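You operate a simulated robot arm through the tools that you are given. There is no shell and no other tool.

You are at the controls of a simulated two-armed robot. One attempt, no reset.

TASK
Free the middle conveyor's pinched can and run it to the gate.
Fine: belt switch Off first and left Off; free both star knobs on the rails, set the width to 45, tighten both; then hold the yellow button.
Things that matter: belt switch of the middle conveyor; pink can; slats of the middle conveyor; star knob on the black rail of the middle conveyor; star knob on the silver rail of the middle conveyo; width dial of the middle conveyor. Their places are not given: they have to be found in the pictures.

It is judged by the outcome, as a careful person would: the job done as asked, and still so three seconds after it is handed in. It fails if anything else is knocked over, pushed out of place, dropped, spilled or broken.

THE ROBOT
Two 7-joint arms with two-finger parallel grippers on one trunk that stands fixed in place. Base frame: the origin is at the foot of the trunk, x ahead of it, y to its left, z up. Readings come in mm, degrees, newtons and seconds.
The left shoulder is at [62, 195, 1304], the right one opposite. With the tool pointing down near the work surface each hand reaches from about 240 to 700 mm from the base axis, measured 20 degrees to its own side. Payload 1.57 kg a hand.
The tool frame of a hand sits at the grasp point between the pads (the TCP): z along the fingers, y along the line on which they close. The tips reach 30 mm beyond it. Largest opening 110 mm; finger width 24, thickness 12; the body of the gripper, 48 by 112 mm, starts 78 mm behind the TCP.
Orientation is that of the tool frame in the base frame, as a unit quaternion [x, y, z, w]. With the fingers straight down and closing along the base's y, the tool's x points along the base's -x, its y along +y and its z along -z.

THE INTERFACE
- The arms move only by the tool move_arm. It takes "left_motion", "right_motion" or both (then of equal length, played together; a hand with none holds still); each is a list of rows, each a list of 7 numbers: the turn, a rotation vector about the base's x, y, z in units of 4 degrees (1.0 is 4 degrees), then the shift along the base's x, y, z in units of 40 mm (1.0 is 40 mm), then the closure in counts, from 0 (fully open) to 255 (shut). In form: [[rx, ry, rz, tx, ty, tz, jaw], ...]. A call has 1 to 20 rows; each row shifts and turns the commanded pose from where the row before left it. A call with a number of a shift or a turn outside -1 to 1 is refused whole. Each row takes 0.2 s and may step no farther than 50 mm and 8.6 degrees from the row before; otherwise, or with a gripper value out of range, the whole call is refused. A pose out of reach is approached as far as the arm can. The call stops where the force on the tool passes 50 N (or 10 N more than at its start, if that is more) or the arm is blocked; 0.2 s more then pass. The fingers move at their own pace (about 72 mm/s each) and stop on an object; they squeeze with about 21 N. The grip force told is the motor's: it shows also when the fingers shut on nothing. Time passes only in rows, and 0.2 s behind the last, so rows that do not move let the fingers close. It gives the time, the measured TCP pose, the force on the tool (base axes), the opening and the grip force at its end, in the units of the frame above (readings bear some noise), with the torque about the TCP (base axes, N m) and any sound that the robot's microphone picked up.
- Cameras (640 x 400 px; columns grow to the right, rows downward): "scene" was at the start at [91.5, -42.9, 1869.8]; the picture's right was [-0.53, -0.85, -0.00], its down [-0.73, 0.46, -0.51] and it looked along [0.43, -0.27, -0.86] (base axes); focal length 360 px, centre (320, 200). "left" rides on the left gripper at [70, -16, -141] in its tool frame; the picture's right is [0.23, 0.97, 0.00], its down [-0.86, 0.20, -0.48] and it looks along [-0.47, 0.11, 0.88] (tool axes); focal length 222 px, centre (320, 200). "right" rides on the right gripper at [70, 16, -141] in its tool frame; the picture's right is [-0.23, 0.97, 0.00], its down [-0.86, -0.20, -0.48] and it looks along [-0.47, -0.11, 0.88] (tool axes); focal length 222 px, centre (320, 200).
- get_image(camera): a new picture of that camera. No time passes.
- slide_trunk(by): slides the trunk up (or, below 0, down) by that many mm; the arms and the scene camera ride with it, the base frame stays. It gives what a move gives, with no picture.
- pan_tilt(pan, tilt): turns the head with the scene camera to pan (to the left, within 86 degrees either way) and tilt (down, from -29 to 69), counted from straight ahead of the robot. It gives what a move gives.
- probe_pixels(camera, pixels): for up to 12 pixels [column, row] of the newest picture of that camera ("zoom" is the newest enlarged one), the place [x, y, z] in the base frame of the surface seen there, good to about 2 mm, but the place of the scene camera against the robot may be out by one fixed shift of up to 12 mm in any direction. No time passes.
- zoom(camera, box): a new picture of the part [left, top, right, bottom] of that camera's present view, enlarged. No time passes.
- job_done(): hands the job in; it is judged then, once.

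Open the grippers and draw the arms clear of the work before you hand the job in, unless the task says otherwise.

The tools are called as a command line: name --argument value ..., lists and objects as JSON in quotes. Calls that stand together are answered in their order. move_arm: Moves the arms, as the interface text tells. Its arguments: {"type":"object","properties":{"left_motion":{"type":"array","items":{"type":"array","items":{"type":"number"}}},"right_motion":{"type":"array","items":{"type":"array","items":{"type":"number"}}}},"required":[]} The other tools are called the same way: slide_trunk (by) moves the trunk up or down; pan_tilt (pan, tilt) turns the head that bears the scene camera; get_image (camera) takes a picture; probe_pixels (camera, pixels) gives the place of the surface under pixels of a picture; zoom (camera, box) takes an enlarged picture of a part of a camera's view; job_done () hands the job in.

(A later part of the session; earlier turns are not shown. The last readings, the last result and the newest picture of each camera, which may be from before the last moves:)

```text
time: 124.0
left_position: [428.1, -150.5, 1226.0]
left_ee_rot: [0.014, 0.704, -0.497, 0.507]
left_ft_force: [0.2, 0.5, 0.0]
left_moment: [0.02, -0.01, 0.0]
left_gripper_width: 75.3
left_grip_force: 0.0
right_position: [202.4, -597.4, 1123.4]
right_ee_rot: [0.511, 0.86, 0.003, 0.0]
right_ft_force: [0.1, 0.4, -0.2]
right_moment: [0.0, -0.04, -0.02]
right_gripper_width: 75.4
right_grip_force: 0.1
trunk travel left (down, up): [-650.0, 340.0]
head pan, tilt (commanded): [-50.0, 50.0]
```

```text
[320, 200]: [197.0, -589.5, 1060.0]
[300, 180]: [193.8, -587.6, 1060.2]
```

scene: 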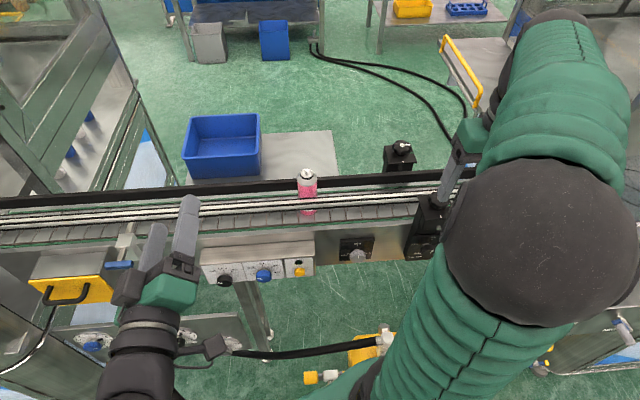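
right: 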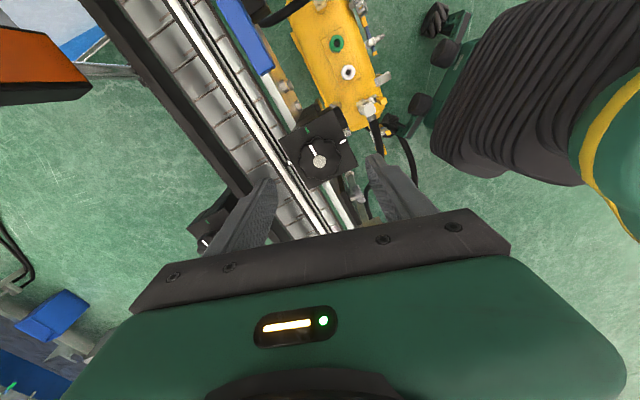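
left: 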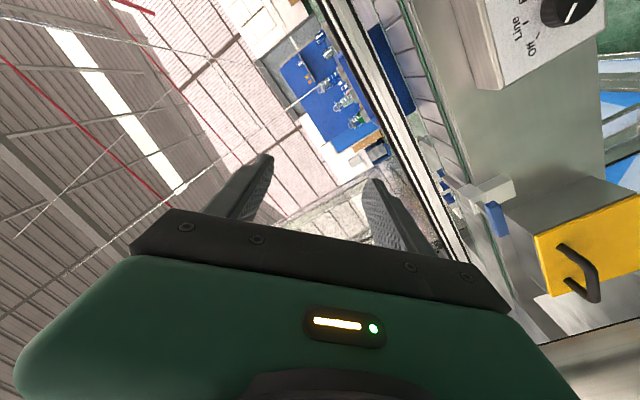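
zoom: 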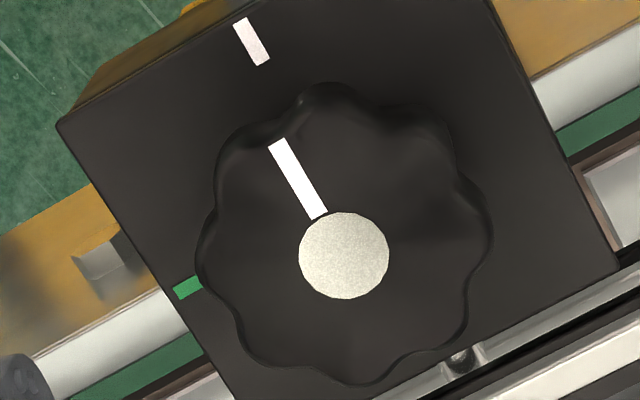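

The pointer is within a degree or two of the white mark: the near knob is tight. I rise slightly and cross to the far knob, yawing back +80 degrees on the way.

move_arm --right_motion '[[0, 0, 0, 0, 0, 0.7, 80], [0, 0, 1, 0.19, -0.117, 0, 80], [0, 0, 1, 0.195, -0.12, 0, 80], [0, 0, 1, 0.195, -0.12, 0, 80], [0, 0, 1, 0.195, -0.12, 0, 80], [0, 0, 1, 0.195, -0.12, 0, 80], [0, 0, 1, 0.195, -0.12, 0, 80], [0, 0, 1, 0.195, -0.12, 0, 80], [0, 0, 1, 0.195, -0.12, 0, 80], [0, 0, 1, 0.195, -0.12, 0, 80], [0, 0, 1, 0.195, -0.12, 0, 80], [0, 0, 1, 0.195, -0.12, 0, 80], [0, 0, 1, 0.195, -0.12, 0, 80], [0, 0, 1, 0.195, -0.12, 0, 80], [0, 0, 1, 0.195, -0.12, 0, 80], [0, 0, 1, 0.195, -0.12, 0, 80], [0, 0, 1, 0.195, -0.12, 0, 80], [0, 0, 1, 0.195, -0.12, 0, 80], [0, 0, 1, 0.195, -0.12, 0, 80], [0, 0, 1, 0.195, -0.12, 0, 80]]'

get_image --camera "right"

```text
time: 128.2
left_position: [428.8, -153.3, 1225.8]
left_ee_rot: [0.013, 0.705, -0.495, 0.507]
left_ft_force: [-0.6, -0.2, 0.3]
left_moment: [0.0, 0.0, -0.03]
left_gripper_width: 75.5
left_grip_force: 0.0
right_position: [350.8, -691.9, 1150.7]
right_ee_rot: [-0.128, 0.992, 0.003, -0.002]
right_ft_force: [-0.6, -0.7, -0.3]
right_moment: [0.03, 0.0, 0.0]
right_gripper_width: 75.4
right_grip_force: 0.0
trunk travel left (down, up): [-650.0, 340.0]
head pan, tilt (commanded): [-50.0, 50.0]
```

```text
taken
```

right: 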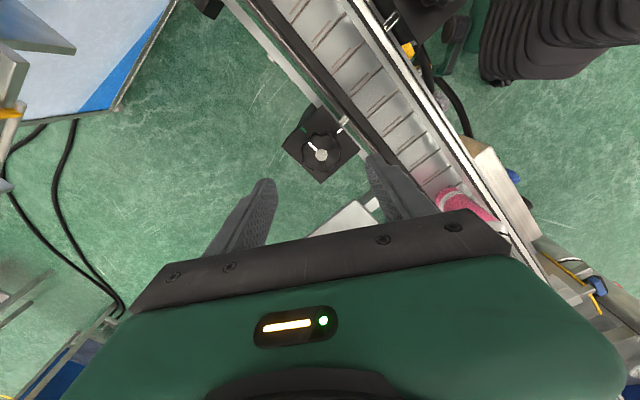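

The far knob is at (320,152). I yaw the last 16 degrees, centre and go down to z≈1110.

move_arm --right_motion '[[0, 0, 1, 0, 0.02, -0.25, 80], [0, 0, 1, 0, 0.02, -0.25, 80], [0, 0, 1, 0, 0.02, -0.25, 80], [0, 0, 0.8, 0, 0.01, -0.25, 80], [0, 0, 0, 0, 0, 0, 80]]'

zoom --camera "right" --box '[260, 115, 390, 215]'

probe_pixels --camera "zoom" --pixels '[[300, 200], [250, 75], [390, 120]]'

```text
time: 129.4
left_position: [427.8, -152.7, 1226.8]
left_ee_rot: [0.014, 0.705, -0.496, 0.507]
left_ft_force: [-0.3, -0.5, -0.1]
left_moment: [0.01, -0.05, 0.04]
left_gripper_width: 75.4
left_grip_force: 0.2
right_position: [350.6, -688.7, 1110.3]
right_ee_rot: [-0.258, 0.966, 0.003, -0.002]
right_ft_force: [-0.2, 1.2, 0.0]
right_moment: [0.02, 0.0, 0.0]
right_gripper_width: 75.4
right_grip_force: 0.0
trunk travel left (down, up): [-650.0, 340.0]
head pan, tilt (commanded): [-50.0, 50.0]
```

```text
4.00 times, centred on (325, 165) of right
```

zoom: 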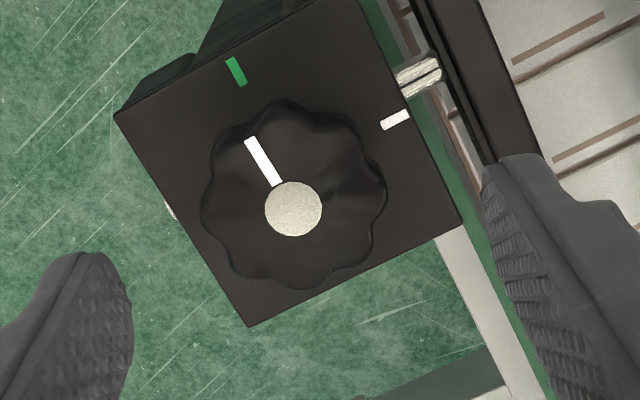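

```text
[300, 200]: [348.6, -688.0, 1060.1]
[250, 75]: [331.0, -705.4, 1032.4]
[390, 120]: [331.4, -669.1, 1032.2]
```

Centred on the far knob, whose pointer stands at green. I go down and close.

move_arm --right_motion '[[0, 0, 0, 0, 0, -0.36, 80], [0, 0, 0, 0, 0, -0.36, 80], [0, 0, 0, 0, 0, -0.36, 80], [0, 0, 0, 0, 0, 0, 80], [0, 0, 0, 0, 0, 0, 255], [0, 0, 0, 0, 0, 0, 255], [0, 0, 0, 0, 0, 0, 255], [0, 0, 0, 0, 0, 0, 255]]'

zoom --camera "right" --box '[250, 120, 390, 220]'

```text
time: 131.2
left_position: [429.3, -154.6, 1225.2]
left_ee_rot: [0.014, 0.705, -0.495, 0.507]
left_ft_force: [0.4, -0.4, 0.6]
left_moment: [0.02, -0.02, 0.01]
left_gripper_width: 75.6
left_grip_force: 0.0
right_position: [350.8, -688.8, 1067.5]
right_ee_rot: [-0.257, 0.966, 0.002, -0.001]
right_ft_force: [3.8, -7.7, 1.8]
right_moment: [-0.65, -0.32, 0.01]
right_gripper_width: 41.7
right_grip_force: 45.1
trunk travel left (down, up): [-650.0, 340.0]
head pan, tilt (commanded): [-50.0, 50.0]
```

```text
4.00 times, centred on (320, 170) of right
```

zoom: 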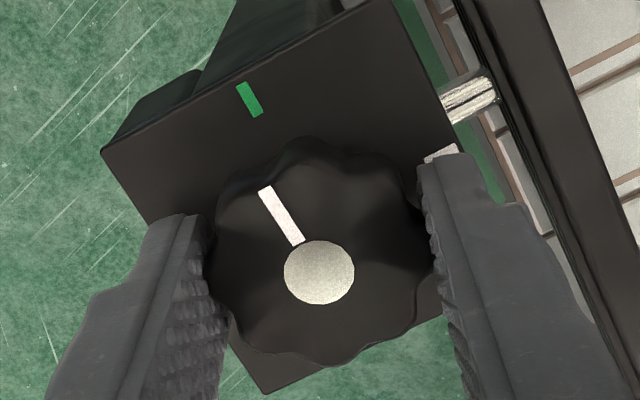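

Held. I turn the far knob clockwise from above, 48 degrees first.

move_arm --right_motion '[[0, 0, -1, 0.01, -0.02, 0, 255], [0, 0, -1, 0, 0, 0, 255], [0, 0, -1, 0, 0, 0, 255], [0, 0, -1, 0, 0, 0, 255], [0, 0, -1, 0, 0, 0, 255], [0, 0, -1, 0, 0, 0, 255], [0, 0, -1, 0, 0, 0, 255], [0, 0, -1, 0, 0, 0, 255], [0, 0, -1, 0, 0, 0, 255], [0, 0, -1, 0, 0, 0, 255], [0, 0, -1, 0, 0, 0, 255], [0, 0, -1, 0, 0, 0, 255]]'

zoom --camera "right" --box '[250, 120, 390, 220]'

```text
time: 133.8
left_position: [427.9, -153.5, 1226.2]
left_ee_rot: [0.015, 0.705, -0.495, 0.507]
left_ft_force: [0.2, 0.4, 0.6]
left_moment: [-0.01, 0.03, 0.0]
left_gripper_width: 75.8
left_grip_force: 0.0
right_position: [351.2, -689.1, 1066.7]
right_ee_rot: [0.159, 0.987, 0.003, -0.001]
right_ft_force: [2.9, -8.9, -1.5]
right_moment: [-0.85, -0.98, 0.03]
right_gripper_width: 41.8
right_grip_force: 44.3
trunk travel left (down, up): [-650.0, 340.0]
head pan, tilt (commanded): [-50.0, 50.0]
```

```text
4.00 times, centred on (320, 170) of right
```

zoom: 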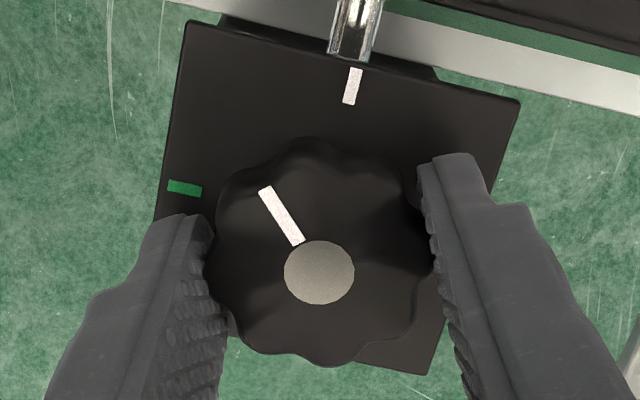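

Half way. To bring this pointer onto the white mark I need about 45 degrees more.

move_arm --right_motion '[[0, 0, -1, 0.01, -0.02, 0, 255], [0, 0, -1, 0, 0, 0, 255], [0, 0, -1, 0, 0, 0, 255], [0, 0, -1, 0, 0, 0, 255], [0, 0, -1, 0, 0, 0, 255], [0, 0, -1, 0, 0, 0, 255], [0, 0, -1, 0, 0, 0, 255], [0, 0, -1, 0, 0, 0, 255], [0, 0, -1, 0, 0, 0, 255], [0, 0, -1, 0, 0, 0, 255], [0, 0, -1, 0, 0, 0, 255], [0, 0, -0.25, 0, 0, 0, 255]]'

zoom --camera "right" --box '[285, 130, 345, 200]'

```text
time: 136.4
left_position: [426.5, -154.6, 1225.8]
left_ee_rot: [0.016, 0.705, -0.496, 0.507]
left_ft_force: [0.5, -0.5, -1.3]
left_moment: [0.03, -0.01, -0.02]
left_gripper_width: 75.4
left_grip_force: 0.0
right_position: [350.2, -689.7, 1066.2]
right_ee_rot: [0.525, 0.851, 0.004, -0.001]
right_ft_force: [-7.0, -9.1, -3.7]
right_moment: [-0.55, 0.08, 0.83]
right_gripper_width: 41.8
right_grip_force: 44.8
trunk travel left (down, up): [-650.0, 340.0]
head pan, tilt (commanded): [-50.0, 50.0]
```

```text
5.71 times, centred on (315, 165) of right
```

zoom: 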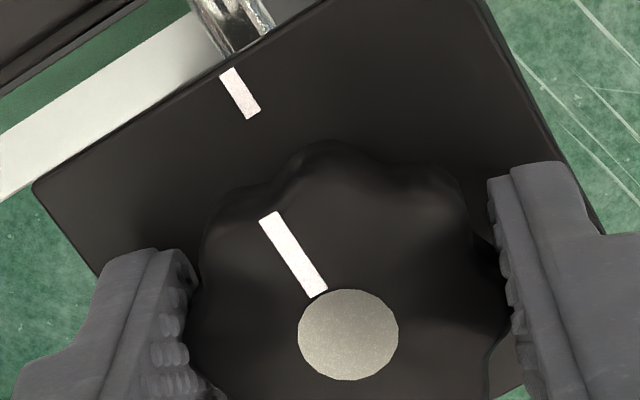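

The pointer lies on the white mark and a turning resistance has appeared, so the far knob is tight. I open and lift off.

move_arm --right_motion '[[0, 0, 0, 0, 0, 0, 150], [0, 0, 0, 0, 0, 0, 80], [0, 0, 0, 0, 0, 0, 80], [0, 0, 0, 0, 0, 0.6, 80], [0, 0, 0, 0, 0, 0.8, 80], [0, 0, 0, 0, 0, 0.8, 80]]'

zoom --camera "right" --box '[280, 100, 370, 200]'

get_image --camera "right"

```text
time: 137.8
left_position: [427.7, -152.7, 1226.9]
left_ee_rot: [0.014, 0.705, -0.496, 0.507]
left_ft_force: [0.5, 0.3, 0.2]
left_moment: [-0.04, -0.01, 0.0]
left_gripper_width: 75.6
left_grip_force: 0.0
right_position: [352.6, -689.8, 1153.9]
right_ee_rot: [0.524, 0.852, 0.003, 0.0]
right_ft_force: [1.1, -0.2, 0.2]
right_moment: [0.0, 0.0, 0.01]
right_gripper_width: 75.8
right_grip_force: 0.0
trunk travel left (down, up): [-650.0, 340.0]
head pan, tilt (commanded): [-50.0, 50.0]
```

```text
4.00 times, centred on (325, 150) of right
```

zoom: 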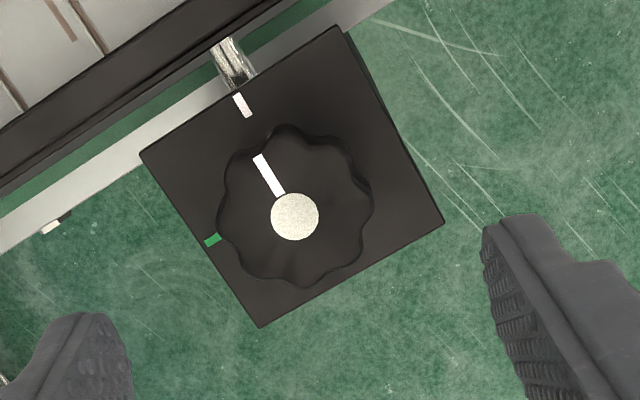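

```text
taken
```

right: 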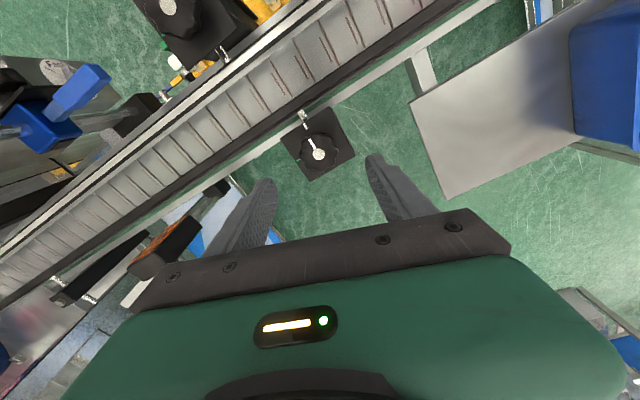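

The far knob's pointer is on the white mark. Now I carry the right hand back over the conveyor to its parking place on the robot's side.

move_arm --right_motion '[[0, 0, 0, -0.3, 0.25, 0.15, 80], [0, 0, 0.97, -0.6, 0.48, 0.1, 80], [0, 0, 0.97, -0.65, 0.52, 0, 80], [0, 0, 0.97, -0.65, 0.52, 0, 80], [0, 0, 0.97, -0.65, 0.52, 0, 80], [0, 0, 0.97, -0.65, 0.52, 0, 80], [0, 0, 0.97, -0.65, 0.52, 0, 80], [0, 0, 0.97, -0.65, 0.52, 0, 80], [0, 0, 0.97, -0.65, 0.52, -0.2, 80], [0, 0, 0, -0.65, 0.52, -0.5, 80], [0, 0, 0, -0.65, 0.52, -0.6, 80], [0, 0, 0, -0.65, 0.52, -0.6, 80], [0, 0, 0, -0.3, 0.3, -0.3, 80]]'

get_image --camera "scene"

get_image --camera "right"

```text
time: 140.7
left_position: [426.1, -152.0, 1226.4]
left_ee_rot: [0.015, 0.704, -0.497, 0.507]
left_ft_force: [-0.4, 0.3, -0.1]
left_moment: [0.03, -0.03, -0.02]
left_gripper_width: 75.7
left_grip_force: 0.0
right_position: [42.9, -436.5, 1078.4]
right_ee_rot: [0.277, 0.961, 0.003, 0.0]
right_ft_force: [-0.5, -0.1, 0.3]
right_moment: [0.04, 0.02, -0.02]
right_gripper_width: 75.3
right_grip_force: 0.0
trunk travel left (down, up): [-650.0, 340.0]
head pan, tilt (commanded): [-50.0, 50.0]
```

```text
taken
```

scene: 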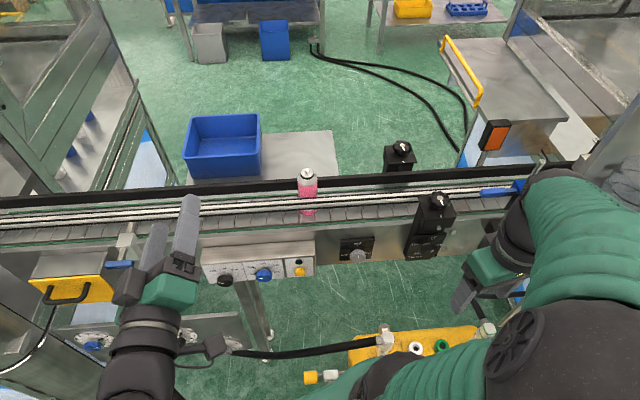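

```text
taken
```

right: 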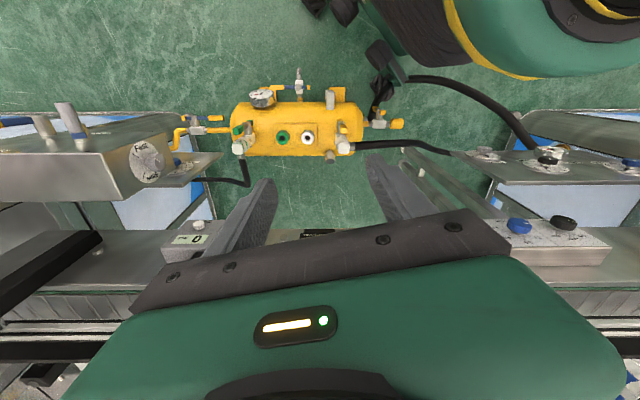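

Right hand parked. I zoom in on the scene to verify both knobs, the dial and the can, and on the neighbouring "Fast/Slow" dial in the right picture.

zoom --camera "scene" --box '[370, 130, 480, 270]'

zoom --camera "scene" --box '[400, 180, 460, 265]'

zoom --camera "right" --box '[110, 120, 230, 220]'

zoom --camera "scene" --box '[260, 150, 360, 230]'

```text
2.86 times, centred on (425, 200) of scene
```

zoom: 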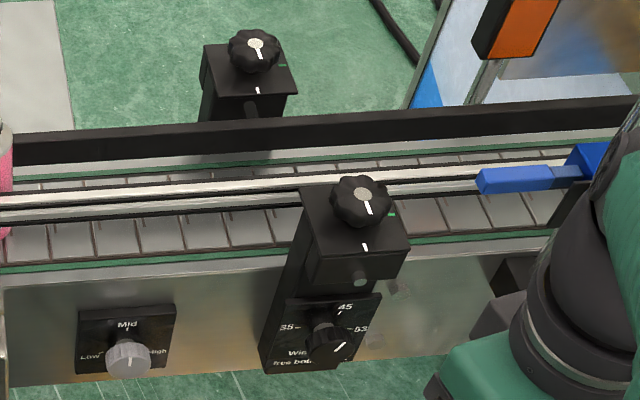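

```text
4.71 times, centred on (430, 222) of scene
```

zoom: 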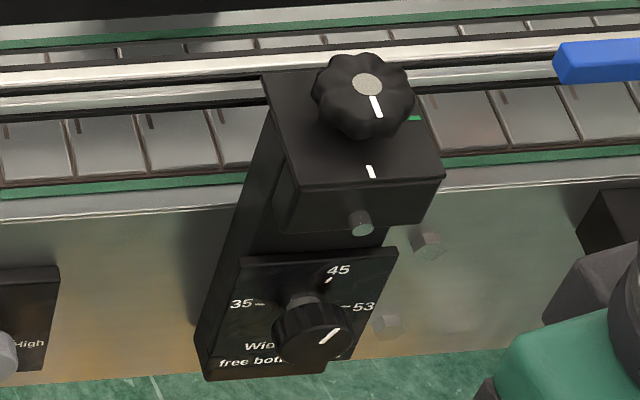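

```text
4.00 times, centred on (170, 170) of right
```

zoom: 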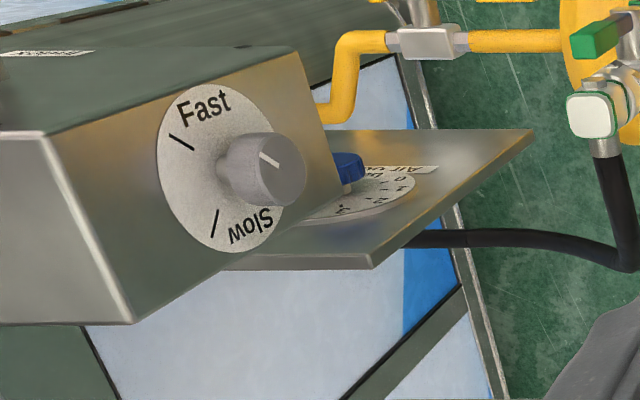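

```text
5.00 times, centred on (310, 190) of scene
```

zoom: 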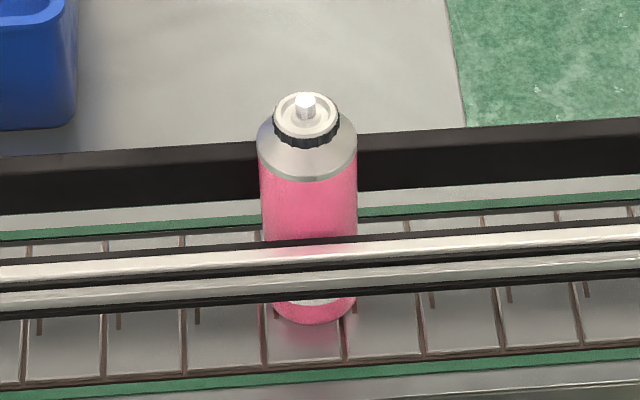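

Both star knobs point at white. The neighbouring dial's pointer stands at a printed mark. I zoom in on the width dial to double-check 45 from this side.

zoom --camera "scene" --box '[412, 230, 452, 262]'

zoom --camera "right" --box '[140, 135, 200, 185]'

```text
12.50 times, centred on (432, 246) of scene
```

zoom: 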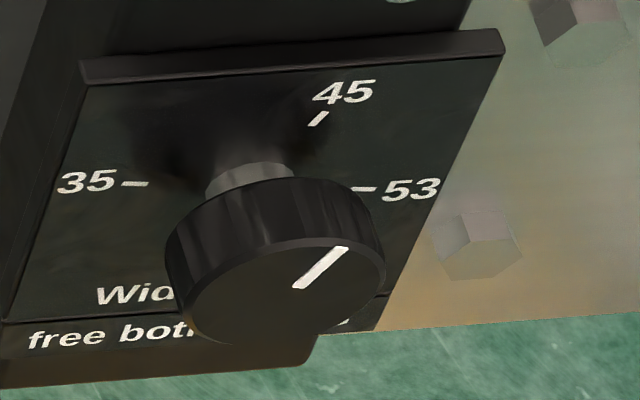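

```text
8.00 times, centred on (170, 160) of right
```

zoom: 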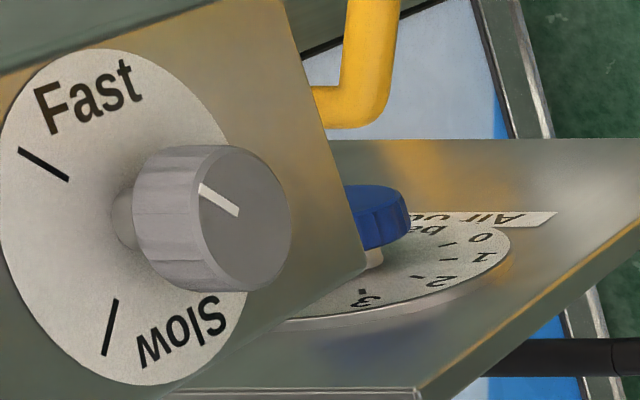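

I probe the pointer's ends and all three ticks in this view to compute the setting.

zoom --camera "scene" --box '[412, 230, 452, 262]'

probe_pixels --camera "zoom" --pixels '[[300, 284], [342, 252], [312, 125], [325, 113], [124, 184], [146, 184], [353, 188], [374, 190], [275, 300], [190, 300], [380, 270], [285, 240]]'

```text
12.50 times, centred on (432, 246) of scene
```

zoom: 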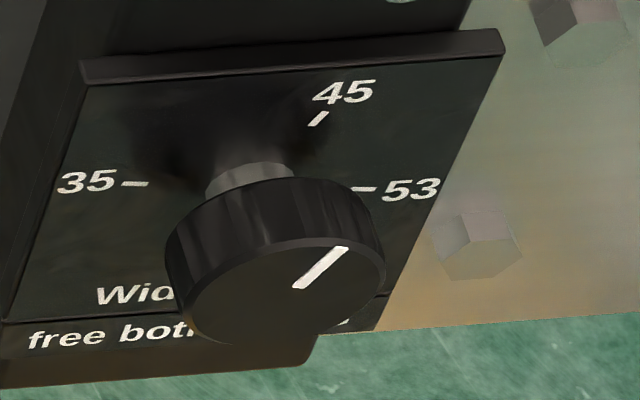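

```text
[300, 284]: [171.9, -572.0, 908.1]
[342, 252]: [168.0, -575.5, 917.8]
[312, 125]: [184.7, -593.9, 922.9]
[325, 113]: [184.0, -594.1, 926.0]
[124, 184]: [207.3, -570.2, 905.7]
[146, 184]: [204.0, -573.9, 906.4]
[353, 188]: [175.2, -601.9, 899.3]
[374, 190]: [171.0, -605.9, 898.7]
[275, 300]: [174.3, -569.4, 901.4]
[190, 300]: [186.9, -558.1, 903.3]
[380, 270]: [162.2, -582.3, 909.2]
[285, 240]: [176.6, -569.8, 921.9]
```

The reading comes to about 45.2, near enough on the mark. Now the button: I lower the trunk 250 mm, with the right hand going to the same low parking place as before.

slide_trunk --by -250

pan_tilt --pan -40 --tilt 45

get_image --camera "scene"

get_image --camera "left"

```text
time: 143.2
left_position: [426.6, -152.4, 975.9]
left_ee_rot: [0.015, 0.705, -0.495, 0.508]
left_ft_force: [0.4, 0.1, -0.1]
left_moment: [0.0, -0.01, 0.0]
left_gripper_width: 75.4
left_grip_force: 0.0
right_position: [43.7, -438.3, 829.1]
right_ee_rot: [0.276, 0.961, 0.003, 0.0]
right_ft_force: [0.1, 0.8, -0.4]
right_moment: [0.05, -0.05, 0.04]
right_gripper_width: 75.2
right_grip_force: 0.1
trunk travel left (down, up): [-400.0, 590.0]
head pan, tilt (commanded): [-50.0, 50.0]
```

```text
time: 143.9
left_position: [426.5, -151.8, 976.4]
left_ee_rot: [0.014, 0.705, -0.496, 0.507]
left_ft_force: [0.5, 0.2, -0.1]
left_moment: [0.0, -0.02, 0.02]
left_gripper_width: 75.3
left_grip_force: 0.0
right_position: [43.7, -438.0, 828.8]
right_ee_rot: [0.277, 0.961, 0.002, -0.001]
right_ft_force: [-0.8, 0.0, -0.3]
right_moment: [0.0, -0.04, 0.01]
right_gripper_width: 75.5
right_grip_force: 0.0
trunk travel left (down, up): [-400.0, 590.0]
head pan, tilt (commanded): [-40.0, 45.0]
```

```text
taken
```

scene: 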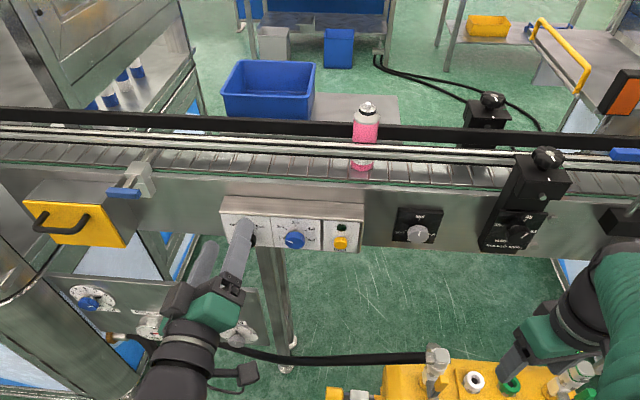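

```text
taken
```

left: 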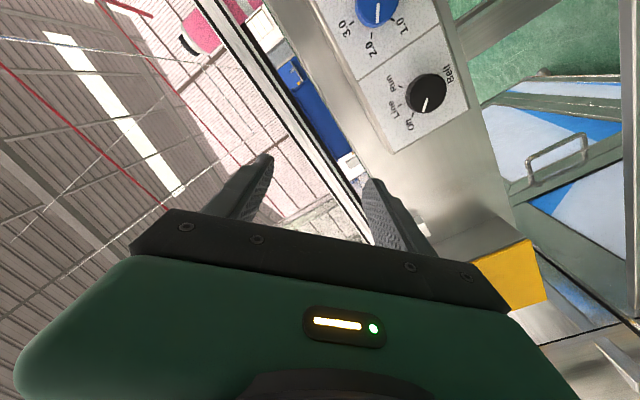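

Good view. I look at the can and the gate strip at left in close-up before running the belt.

zoom --camera "scene" --box '[80, 110, 200, 210]'

zoom --camera "scene" --box '[320, 80, 420, 190]'

probe_pixels --camera "scene" --pixels '[[367, 105], [361, 165], [140, 160], [143, 150], [350, 128], [350, 150], [380, 128], [341, 243]]'

```text
4.00 times, centred on (140, 160) of scene
```

zoom: 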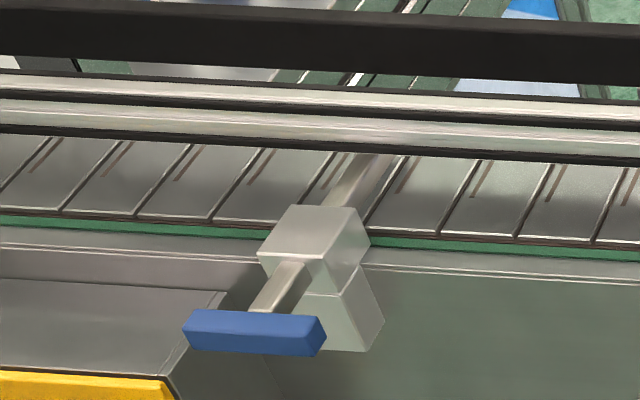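

```text
3.64 times, centred on (370, 135) of scene
```

zoom: 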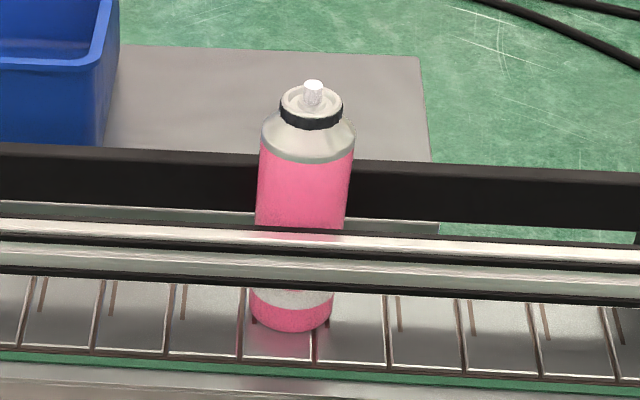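

```text
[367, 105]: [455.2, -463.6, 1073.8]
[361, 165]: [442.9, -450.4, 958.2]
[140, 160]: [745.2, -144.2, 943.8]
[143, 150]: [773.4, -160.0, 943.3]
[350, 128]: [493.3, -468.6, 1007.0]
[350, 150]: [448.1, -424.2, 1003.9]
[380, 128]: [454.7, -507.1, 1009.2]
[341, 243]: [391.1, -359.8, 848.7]
```

The can stands upright and the gate strip crosses the belt about 430 mm to its left. I bring the left hand, fingers shut, in front of the yellow button.

move_arm --left_motion '[[0, 0, 0, -0.294, -0.431, -0.4, 255], [0, 0, 0, -0.294, -0.431, -0.4, 255], [0, 0, 0, -0.294, -0.431, -0.4, 255], [0, 0, 0, -0.294, -0.431, -0.4, 255], [0, 0, 0, -0.294, -0.431, -0.4, 255], [0, 0, 0, -0.294, -0.431, -0.4, 255], [0, 0, 0, -0.294, -0.431, -0.4, 255], [0, 0, 0, -0.294, -0.431, -0.4, 255], [0, 0, 0, 0, 0, 0, 255]]'

get_image --camera "left"

get_image --camera "scene"

```text
time: 145.8
left_position: [406.7, -240.7, 859.9]
left_ee_rot: [-0.041, 0.696, -0.459, 0.55]
left_ft_force: [0.2, 1.2, 0.4]
left_moment: [0.0, -0.01, 0.0]
left_gripper_width: 0.0
left_grip_force: 20.9
right_position: [43.7, -437.9, 826.3]
right_ee_rot: [0.277, 0.961, 0.002, -0.001]
right_ft_force: [-0.6, 0.5, 0.2]
right_moment: [0.01, -0.02, -0.02]
right_gripper_width: 75.4
right_grip_force: 0.0
trunk travel left (down, up): [-400.0, 590.0]
head pan, tilt (commanded): [-40.0, 45.0]
stopped in row 9 (left hand): the arm was blocked; the commanded pose is now the measured one
```

```text
taken
```

left: 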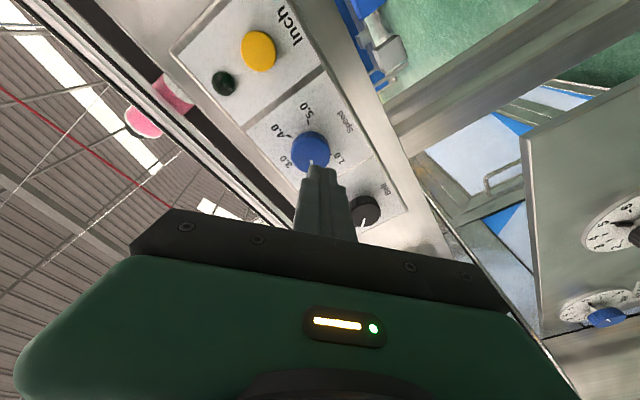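

```text
taken
```

scene: 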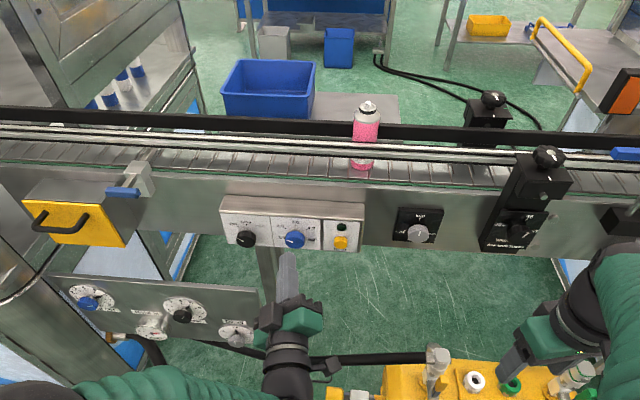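

The left arm folded near its limit because I kept the hand too far back; it stopped in front of the blue dial without touching it. I slide it along to the button a little closer to the panel, restoring its direction.

move_arm --left_motion '[[0.04, 0.047, -0.452, -0.25, -0.36, -0.06, 255], [0.04, 0.047, -0.452, -0.28, -0.34, -0.06, 255], [0.04, 0.047, -0.452, -0.28, -0.34, -0.06, 255], [0.04, 0.047, -0.452, -0.28, -0.34, -0.06, 255], [0.04, 0.047, -0.452, -0.28, -0.34, -0.06, 255]]'

get_image --camera "left"

get_image --camera "scene"

```text
time: 147.2
left_position: [413.7, -268.7, 860.7]
left_ee_rot: [-0.03, 0.697, -0.466, 0.544]
left_ft_force: [-16.5, 6.6, -1.1]
left_moment: [0.03, 0.09, -0.32]
left_gripper_width: 0.0
left_grip_force: 21.4
right_position: [41.2, -437.2, 827.8]
right_ee_rot: [0.278, 0.961, 0.003, 0.002]
right_ft_force: [1.2, -0.1, 0.0]
right_moment: [0.01, -0.01, 0.01]
right_gripper_width: 75.6
right_grip_force: 0.0
trunk travel left (down, up): [-400.0, 590.0]
head pan, tilt (commanded): [-40.0, 45.0]
stopped in row 5 (left hand): the arm was blocked; the commanded pose is now the measured one
```

```text
taken
```

left: 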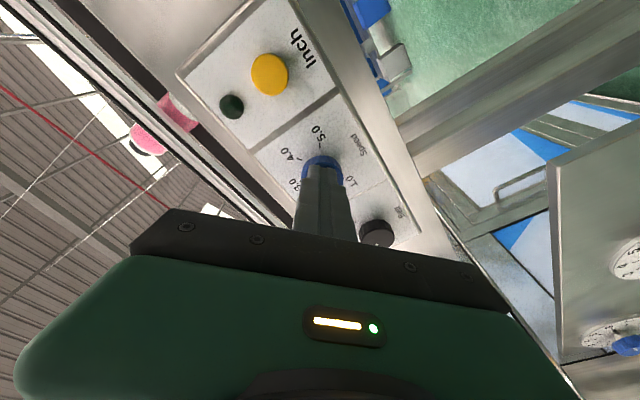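

```text
taken
```

scene: 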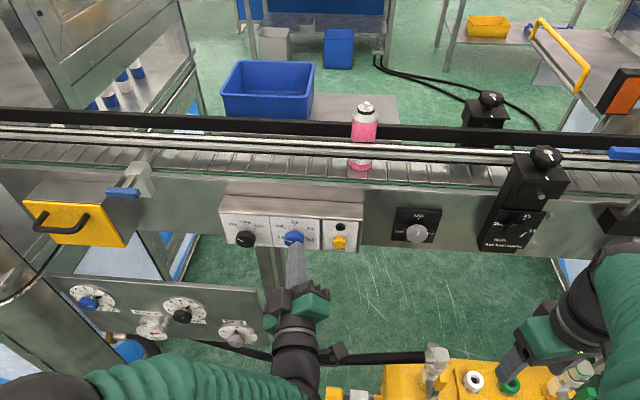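

The left arm cannot reach across that far, and its finger tip has come to rest on the front of the blue dial (about 17 N). I back straight off it and return the left hand to the left.

move_arm --left_motion '[[0, 0, 0, -0.3, 0.35, 0, 255], [0, 0, 0, 0, 0.5, 0, 255], [0, 0, 0, 0.25, 0.5, 0.1, 255], [0, 0, 0, 0.25, 0.5, 0.2, 255]]'

get_image --camera "left"

zoom --camera "scene" --box '[215, 190, 375, 270]'

```text
time: 148.2
left_position: [420.1, -197.0, 870.8]
left_ee_rot: [-0.029, 0.699, -0.468, 0.539]
left_ft_force: [0.6, 0.5, 0.0]
left_moment: [0.01, 0.0, 0.01]
left_gripper_width: 0.2
left_grip_force: 20.9
right_position: [43.4, -436.9, 829.5]
right_ee_rot: [0.276, 0.961, 0.002, 0.0]
right_ft_force: [0.2, -0.1, 0.0]
right_moment: [0.0, -0.01, -0.02]
right_gripper_width: 75.7
right_grip_force: 0.1
trunk travel left (down, up): [-400.0, 590.0]
head pan, tilt (commanded): [-40.0, 45.0]
```

```text
taken
```

left: 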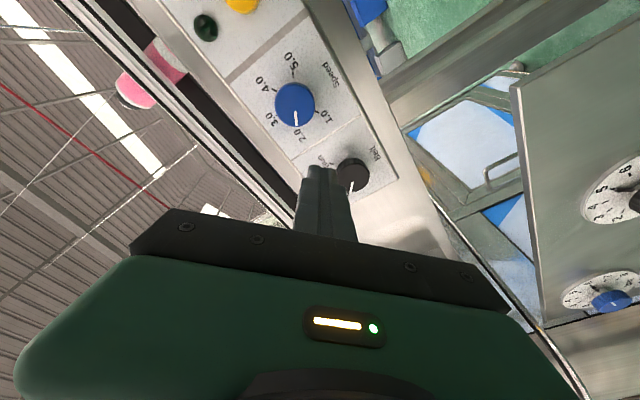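

```text
4.00 times, centred on (295, 230) of scene
```

zoom: 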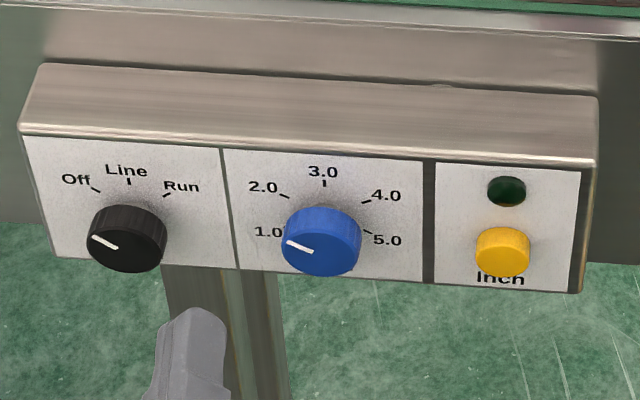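

The blue dial and the switch are unchanged. The right hand, pointing down, can press the button with the side of its closed fingers; I move the left hand further aside and raise the trunk 100 mm for that.

move_arm --left_motion '[[0, 0, 0, 0.3, 0.5, 0.4, 255], [0, 0, 0, 0.3, 0.5, 0.4, 255], [0, 0, 0, 0.2, 0.5, 0.4, 255], [0, 0, 0, 0.1, 0.5, 0.4, 255]]'

slide_trunk --by 100

move_arm --right_motion '[[0, 0, -0.4, 0.3, 0.1, 0.7, 255], [0, 0, -0.4, 0.5, 0.2, 0.7, 255], [0, 0, -0.4, 0.8, 0.3, 0.5, 255], [0, 0, -0.4, 0.8, 0.3, 0, 255], [0, 0, -0.4, 0.8, 0.3, 0, 255], [0, 0, -0.4, 0.8, 0.3, 0, 255], [0, 0, -0.4, 0.8, 0.3, 0, 255], [0, 0, -0.4, 0.8, 0.3, 0, 255]]'

get_image --camera "scene"

get_image --camera "right"

```text
time: 149.2
left_position: [457.9, -119.0, 934.8]
left_ee_rot: [-0.028, 0.699, -0.467, 0.54]
left_ft_force: [-0.3, 0.1, -0.1]
left_moment: [-0.01, 0.0, -0.04]
left_gripper_width: 0.0
left_grip_force: 20.7
right_position: [42.6, -436.3, 829.0]
right_ee_rot: [0.276, 0.961, 0.003, 0.001]
right_ft_force: [-0.6, -0.2, -0.4]
right_moment: [-0.03, -0.01, 0.04]
right_gripper_width: 75.5
right_grip_force: 0.1
trunk travel left (down, up): [-400.0, 590.0]
head pan, tilt (commanded): [-40.0, 45.0]
```

```text
time: 150.5
left_position: [458.0, -119.7, 1033.8]
left_ee_rot: [-0.029, 0.7, -0.467, 0.54]
left_ft_force: [-0.7, 0.3, 0.2]
left_moment: [0.03, -0.04, 0.01]
left_gripper_width: 0.0
left_grip_force: 20.6
right_position: [43.4, -436.9, 928.6]
right_ee_rot: [0.277, 0.961, 0.003, 0.0]
right_ft_force: [0.2, 0.2, 0.2]
right_moment: [0.01, 0.01, -0.02]
right_gripper_width: 75.6
right_grip_force: 0.0
trunk travel left (down, up): [-500.0, 490.0]
head pan, tilt (commanded): [-40.0, 45.0]
```

```text
time: 152.3
left_position: [460.0, -118.6, 1031.4]
left_ee_rot: [-0.029, 0.699, -0.468, 0.54]
left_ft_force: [0.9, 1.0, 0.7]
left_moment: [0.01, 0.0, -0.01]
left_gripper_width: 0.0
left_grip_force: 21.4
right_position: [267.0, -362.8, 948.6]
right_ee_rot: [0.382, 0.924, 0.002, 0.0]
right_ft_force: [0.1, -0.6, 1.2]
right_moment: [0.02, -0.01, 0.0]
right_gripper_width: 0.1
right_grip_force: 20.6
right hand out of reach, approached as far as the arm can: row 2, 3
trunk travel left (down, up): [-500.0, 490.0]
head pan, tilt (commanded): [-40.0, 45.0]
```

```text
taken
```

scene: 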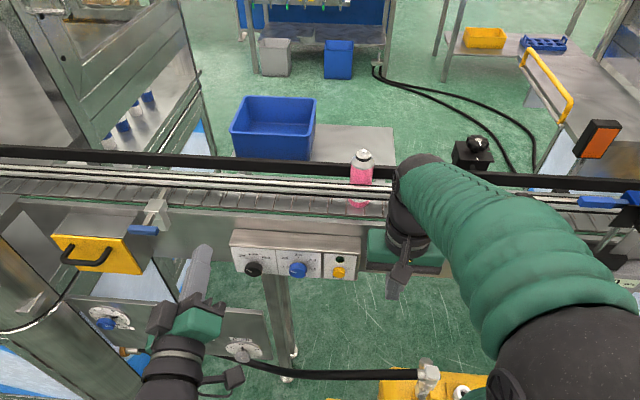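

```text
taken
```

right: 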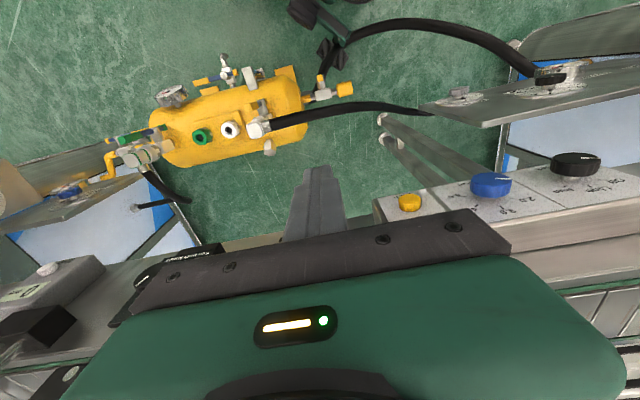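

The right hand, fingers shut and pointing down, is at (267,-363,949). I move it along to in front of the button, staying back from the panel, then lower it.

move_arm --right_motion '[[0, 0, 0, 0.68, 0.46, 0, 255], [0, 0, 0, 0.68, 0.46, 0, 255], [0, 0, 0, 0.68, 0.46, 0, 255], [0, 0, 0, 0, 0, -0.6, 255], [0, 0, 0, 0, 0, -0.6, 255], [0, 0, 0, 0, 0, -0.6, 255], [0, 0, 0, 0, 0, 0, 255]]'

get_image --camera "scene"

get_image --camera "right"

```text
time: 153.9
left_position: [457.9, -118.3, 1034.8]
left_ee_rot: [-0.028, 0.7, -0.467, 0.54]
left_ft_force: [-0.4, -1.6, -0.5]
left_moment: [0.02, -0.06, -0.03]
left_gripper_width: 0.1
left_grip_force: 20.8
right_position: [348.2, -307.0, 877.6]
right_ee_rot: [0.382, 0.924, 0.002, 0.0]
right_ft_force: [0.2, -0.6, 0.0]
right_moment: [-0.03, 0.01, 0.01]
right_gripper_width: 0.2
right_grip_force: 21.0
trunk travel left (down, up): [-500.0, 490.0]
head pan, tilt (commanded): [-40.0, 45.0]
```

```text
taken
```

scene: 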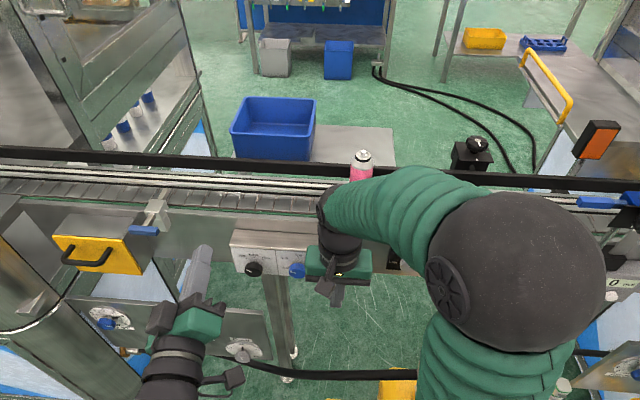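

```text
taken
```

right: 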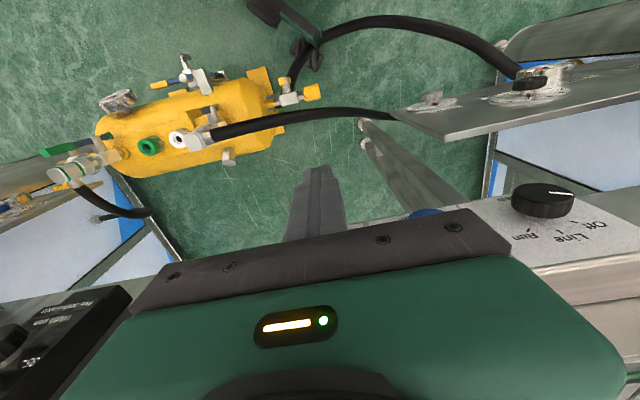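

The hand is in front of the panel at d=29. I line it up with the button (d≈22, tips at z≈836) and move in until the fingers are just short of it.

move_arm --right_motion '[[0, 0, 0, -0.124, -0.124, -0.3, 255], [0, 0, 0, 0.27, -0.27, 0, 255], [0, 0, 0, 0.27, -0.27, 0, 255], [0, 0, 0, 0.27, -0.27, 0, 255], [0, 0, 0, 0, 0, 0, 255]]'

get_image --camera "scene"

get_image --camera "left"

zoom --camera "scene" --box '[260, 200, 400, 300]'

```text
time: 155.1
left_position: [457.3, -119.7, 1032.7]
left_ee_rot: [-0.028, 0.699, -0.469, 0.54]
left_ft_force: [0.6, 0.0, -0.1]
left_moment: [-0.01, 0.01, -0.01]
left_gripper_width: 0.0
left_grip_force: 21.2
right_position: [375.1, -343.7, 863.6]
right_ee_rot: [0.383, 0.924, 0.002, 0.0]
right_ft_force: [-0.7, 0.8, 0.8]
right_moment: [0.01, 0.03, -0.02]
right_gripper_width: 0.0
right_grip_force: 20.8
trunk travel left (down, up): [-500.0, 490.0]
head pan, tilt (commanded): [-40.0, 45.0]
```

```text
taken
```

scene: 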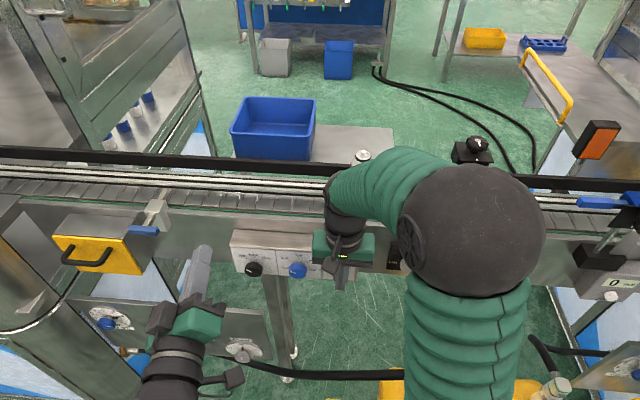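

```text
taken
```

left: 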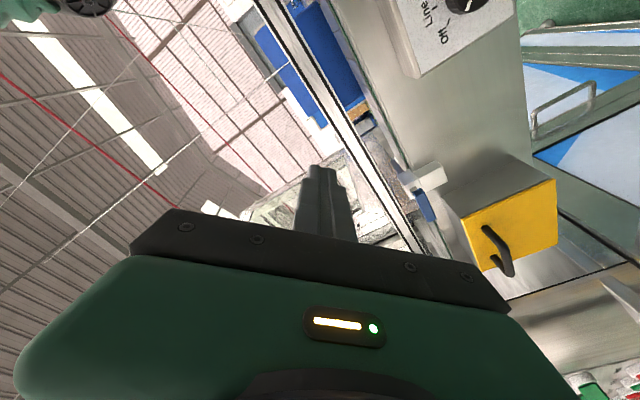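

```text
4.00 times, centred on (330, 250) of scene
```

zoom: 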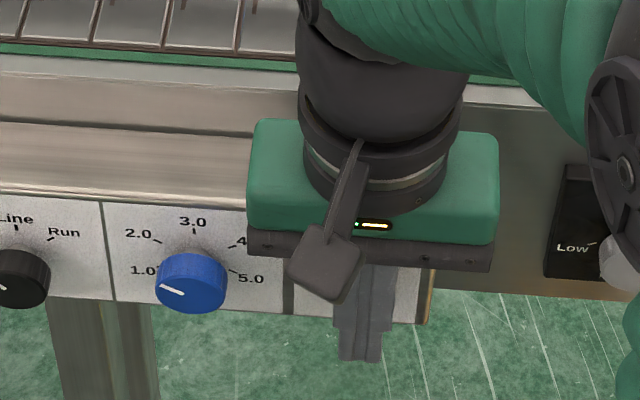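

The fingers are just short of the button with no contact. I press in 2.5 mm steps and watch force and sound.

move_arm --right_motion '[[0, 0, 0, 0.044, -0.044, 0, 255], [0, 0, 0, 0.044, -0.044, 0, 255], [0, 0, 0, 0.044, -0.044, 0, 255]]'

```text
time: 155.9
left_position: [458.2, -118.8, 1034.0]
left_ee_rot: [-0.028, 0.7, -0.467, 0.54]
left_ft_force: [-0.9, -0.8, -0.4]
left_moment: [0.01, 0.03, 0.0]
left_gripper_width: 0.2
left_grip_force: 21.4
right_position: [380.8, -348.8, 865.6]
right_ee_rot: [0.382, 0.924, 0.002, 0.0]
right_ft_force: [-1.0, 1.3, -0.3]
right_moment: [0.0, -0.01, 0.0]
right_gripper_width: 0.0
right_grip_force: 21.4
trunk travel left (down, up): [-500.0, 490.0]
head pan, tilt (commanded): [-40.0, 45.0]
```

No contact yet at s≈516. I press on in 2.5 mm steps.

move_arm --right_motion '[[0, 0, 0, 0.044, -0.044, 0, 255], [0, 0, 0, 0.044, -0.044, 0, 255], [0, 0, 0, 0, 0, 0, 255]]'

get_image --camera "scene"

```text
time: 156.7
left_position: [457.4, -118.5, 1033.1]
left_ee_rot: [-0.029, 0.699, -0.468, 0.54]
left_ft_force: [0.0, -0.3, -0.9]
left_moment: [-0.01, 0.01, -0.03]
left_gripper_width: 0.0
left_grip_force: 21.0
right_position: [384.5, -351.7, 865.3]
right_ee_rot: [0.382, 0.924, 0.003, -0.001]
right_ft_force: [-4.2, 4.6, -2.7]
right_moment: [0.02, 0.02, 0.0]
right_gripper_width: 0.0
right_grip_force: 21.0
trunk travel left (down, up): [-500.0, 490.0]
head pan, tilt (commanded): [-40.0, 45.0]
heard: click
```

```text
taken
```

scene: 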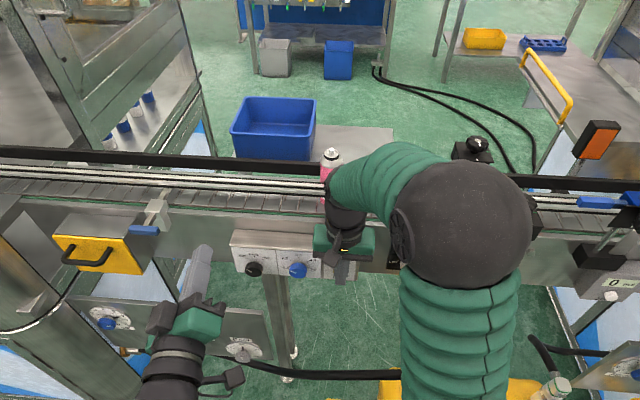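

The button clicked and the can is already moving left (cap now at (331,155)). I hold the button and watch.

move_arm --right_motion '[[0, 0, 0, 0, 0, 0, 255], [0, 0, 0, 0, 0, 0, 255], [0, 0, 0, 0, 0, 0, 255]]'

get_image --camera "scene"

```text
time: 157.5
left_position: [457.8, -117.9, 1033.5]
left_ee_rot: [-0.03, 0.699, -0.468, 0.54]
left_ft_force: [-0.4, 0.3, 0.1]
left_moment: [-0.02, -0.01, 0.03]
left_gripper_width: 0.1
left_grip_force: 21.2
right_position: [383.5, -352.0, 867.4]
right_ee_rot: [0.383, 0.924, 0.002, 0.0]
right_ft_force: [-5.1, 6.0, -4.0]
right_moment: [0.02, 0.03, -0.03]
right_gripper_width: 0.1
right_grip_force: 21.0
trunk travel left (down, up): [-500.0, 490.0]
head pan, tilt (commanded): [-40.0, 45.0]
```

```text
taken
```

scene: 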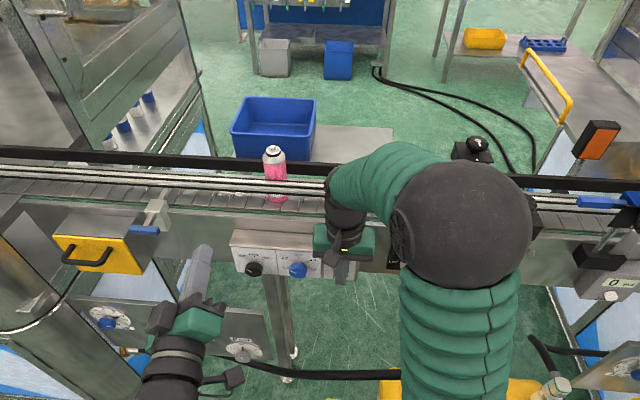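

The can travels about 71 px/s; the gate is about 100 px ahead. I hold for one more second.

move_arm --right_motion '[[0, 0, 0, 0, 0, 0, 255], [0, 0, 0, 0, 0, 0, 255], [0, 0, 0, 0, 0, 0, 255], [0, 0, 0, 0, 0, 0, 255]]'

get_image --camera "scene"

zoom --camera "scene" --box '[120, 130, 260, 240]'

```text
time: 158.5
left_position: [457.3, -118.8, 1034.6]
left_ee_rot: [-0.029, 0.699, -0.467, 0.54]
left_ft_force: [-0.1, -0.1, 0.0]
left_moment: [0.01, 0.03, -0.02]
left_gripper_width: 0.0
left_grip_force: 20.5
right_position: [383.9, -351.4, 866.2]
right_ee_rot: [0.382, 0.924, 0.002, 0.0]
right_ft_force: [-7.7, 6.5, -3.6]
right_moment: [0.08, 0.11, -0.05]
right_gripper_width: 0.0
right_grip_force: 20.8
trunk travel left (down, up): [-500.0, 490.0]
head pan, tilt (commanded): [-40.0, 45.0]
```

```text
taken
```

scene: 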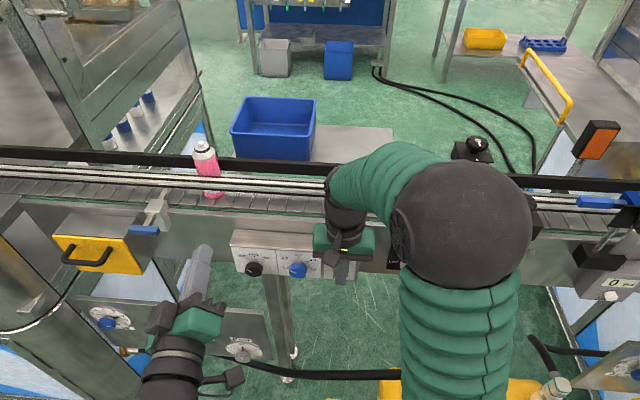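

```text
3.64 times, centred on (190, 185) of scene
```

zoom: 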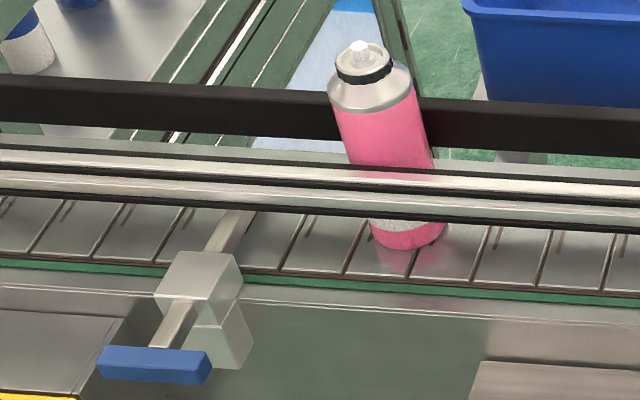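

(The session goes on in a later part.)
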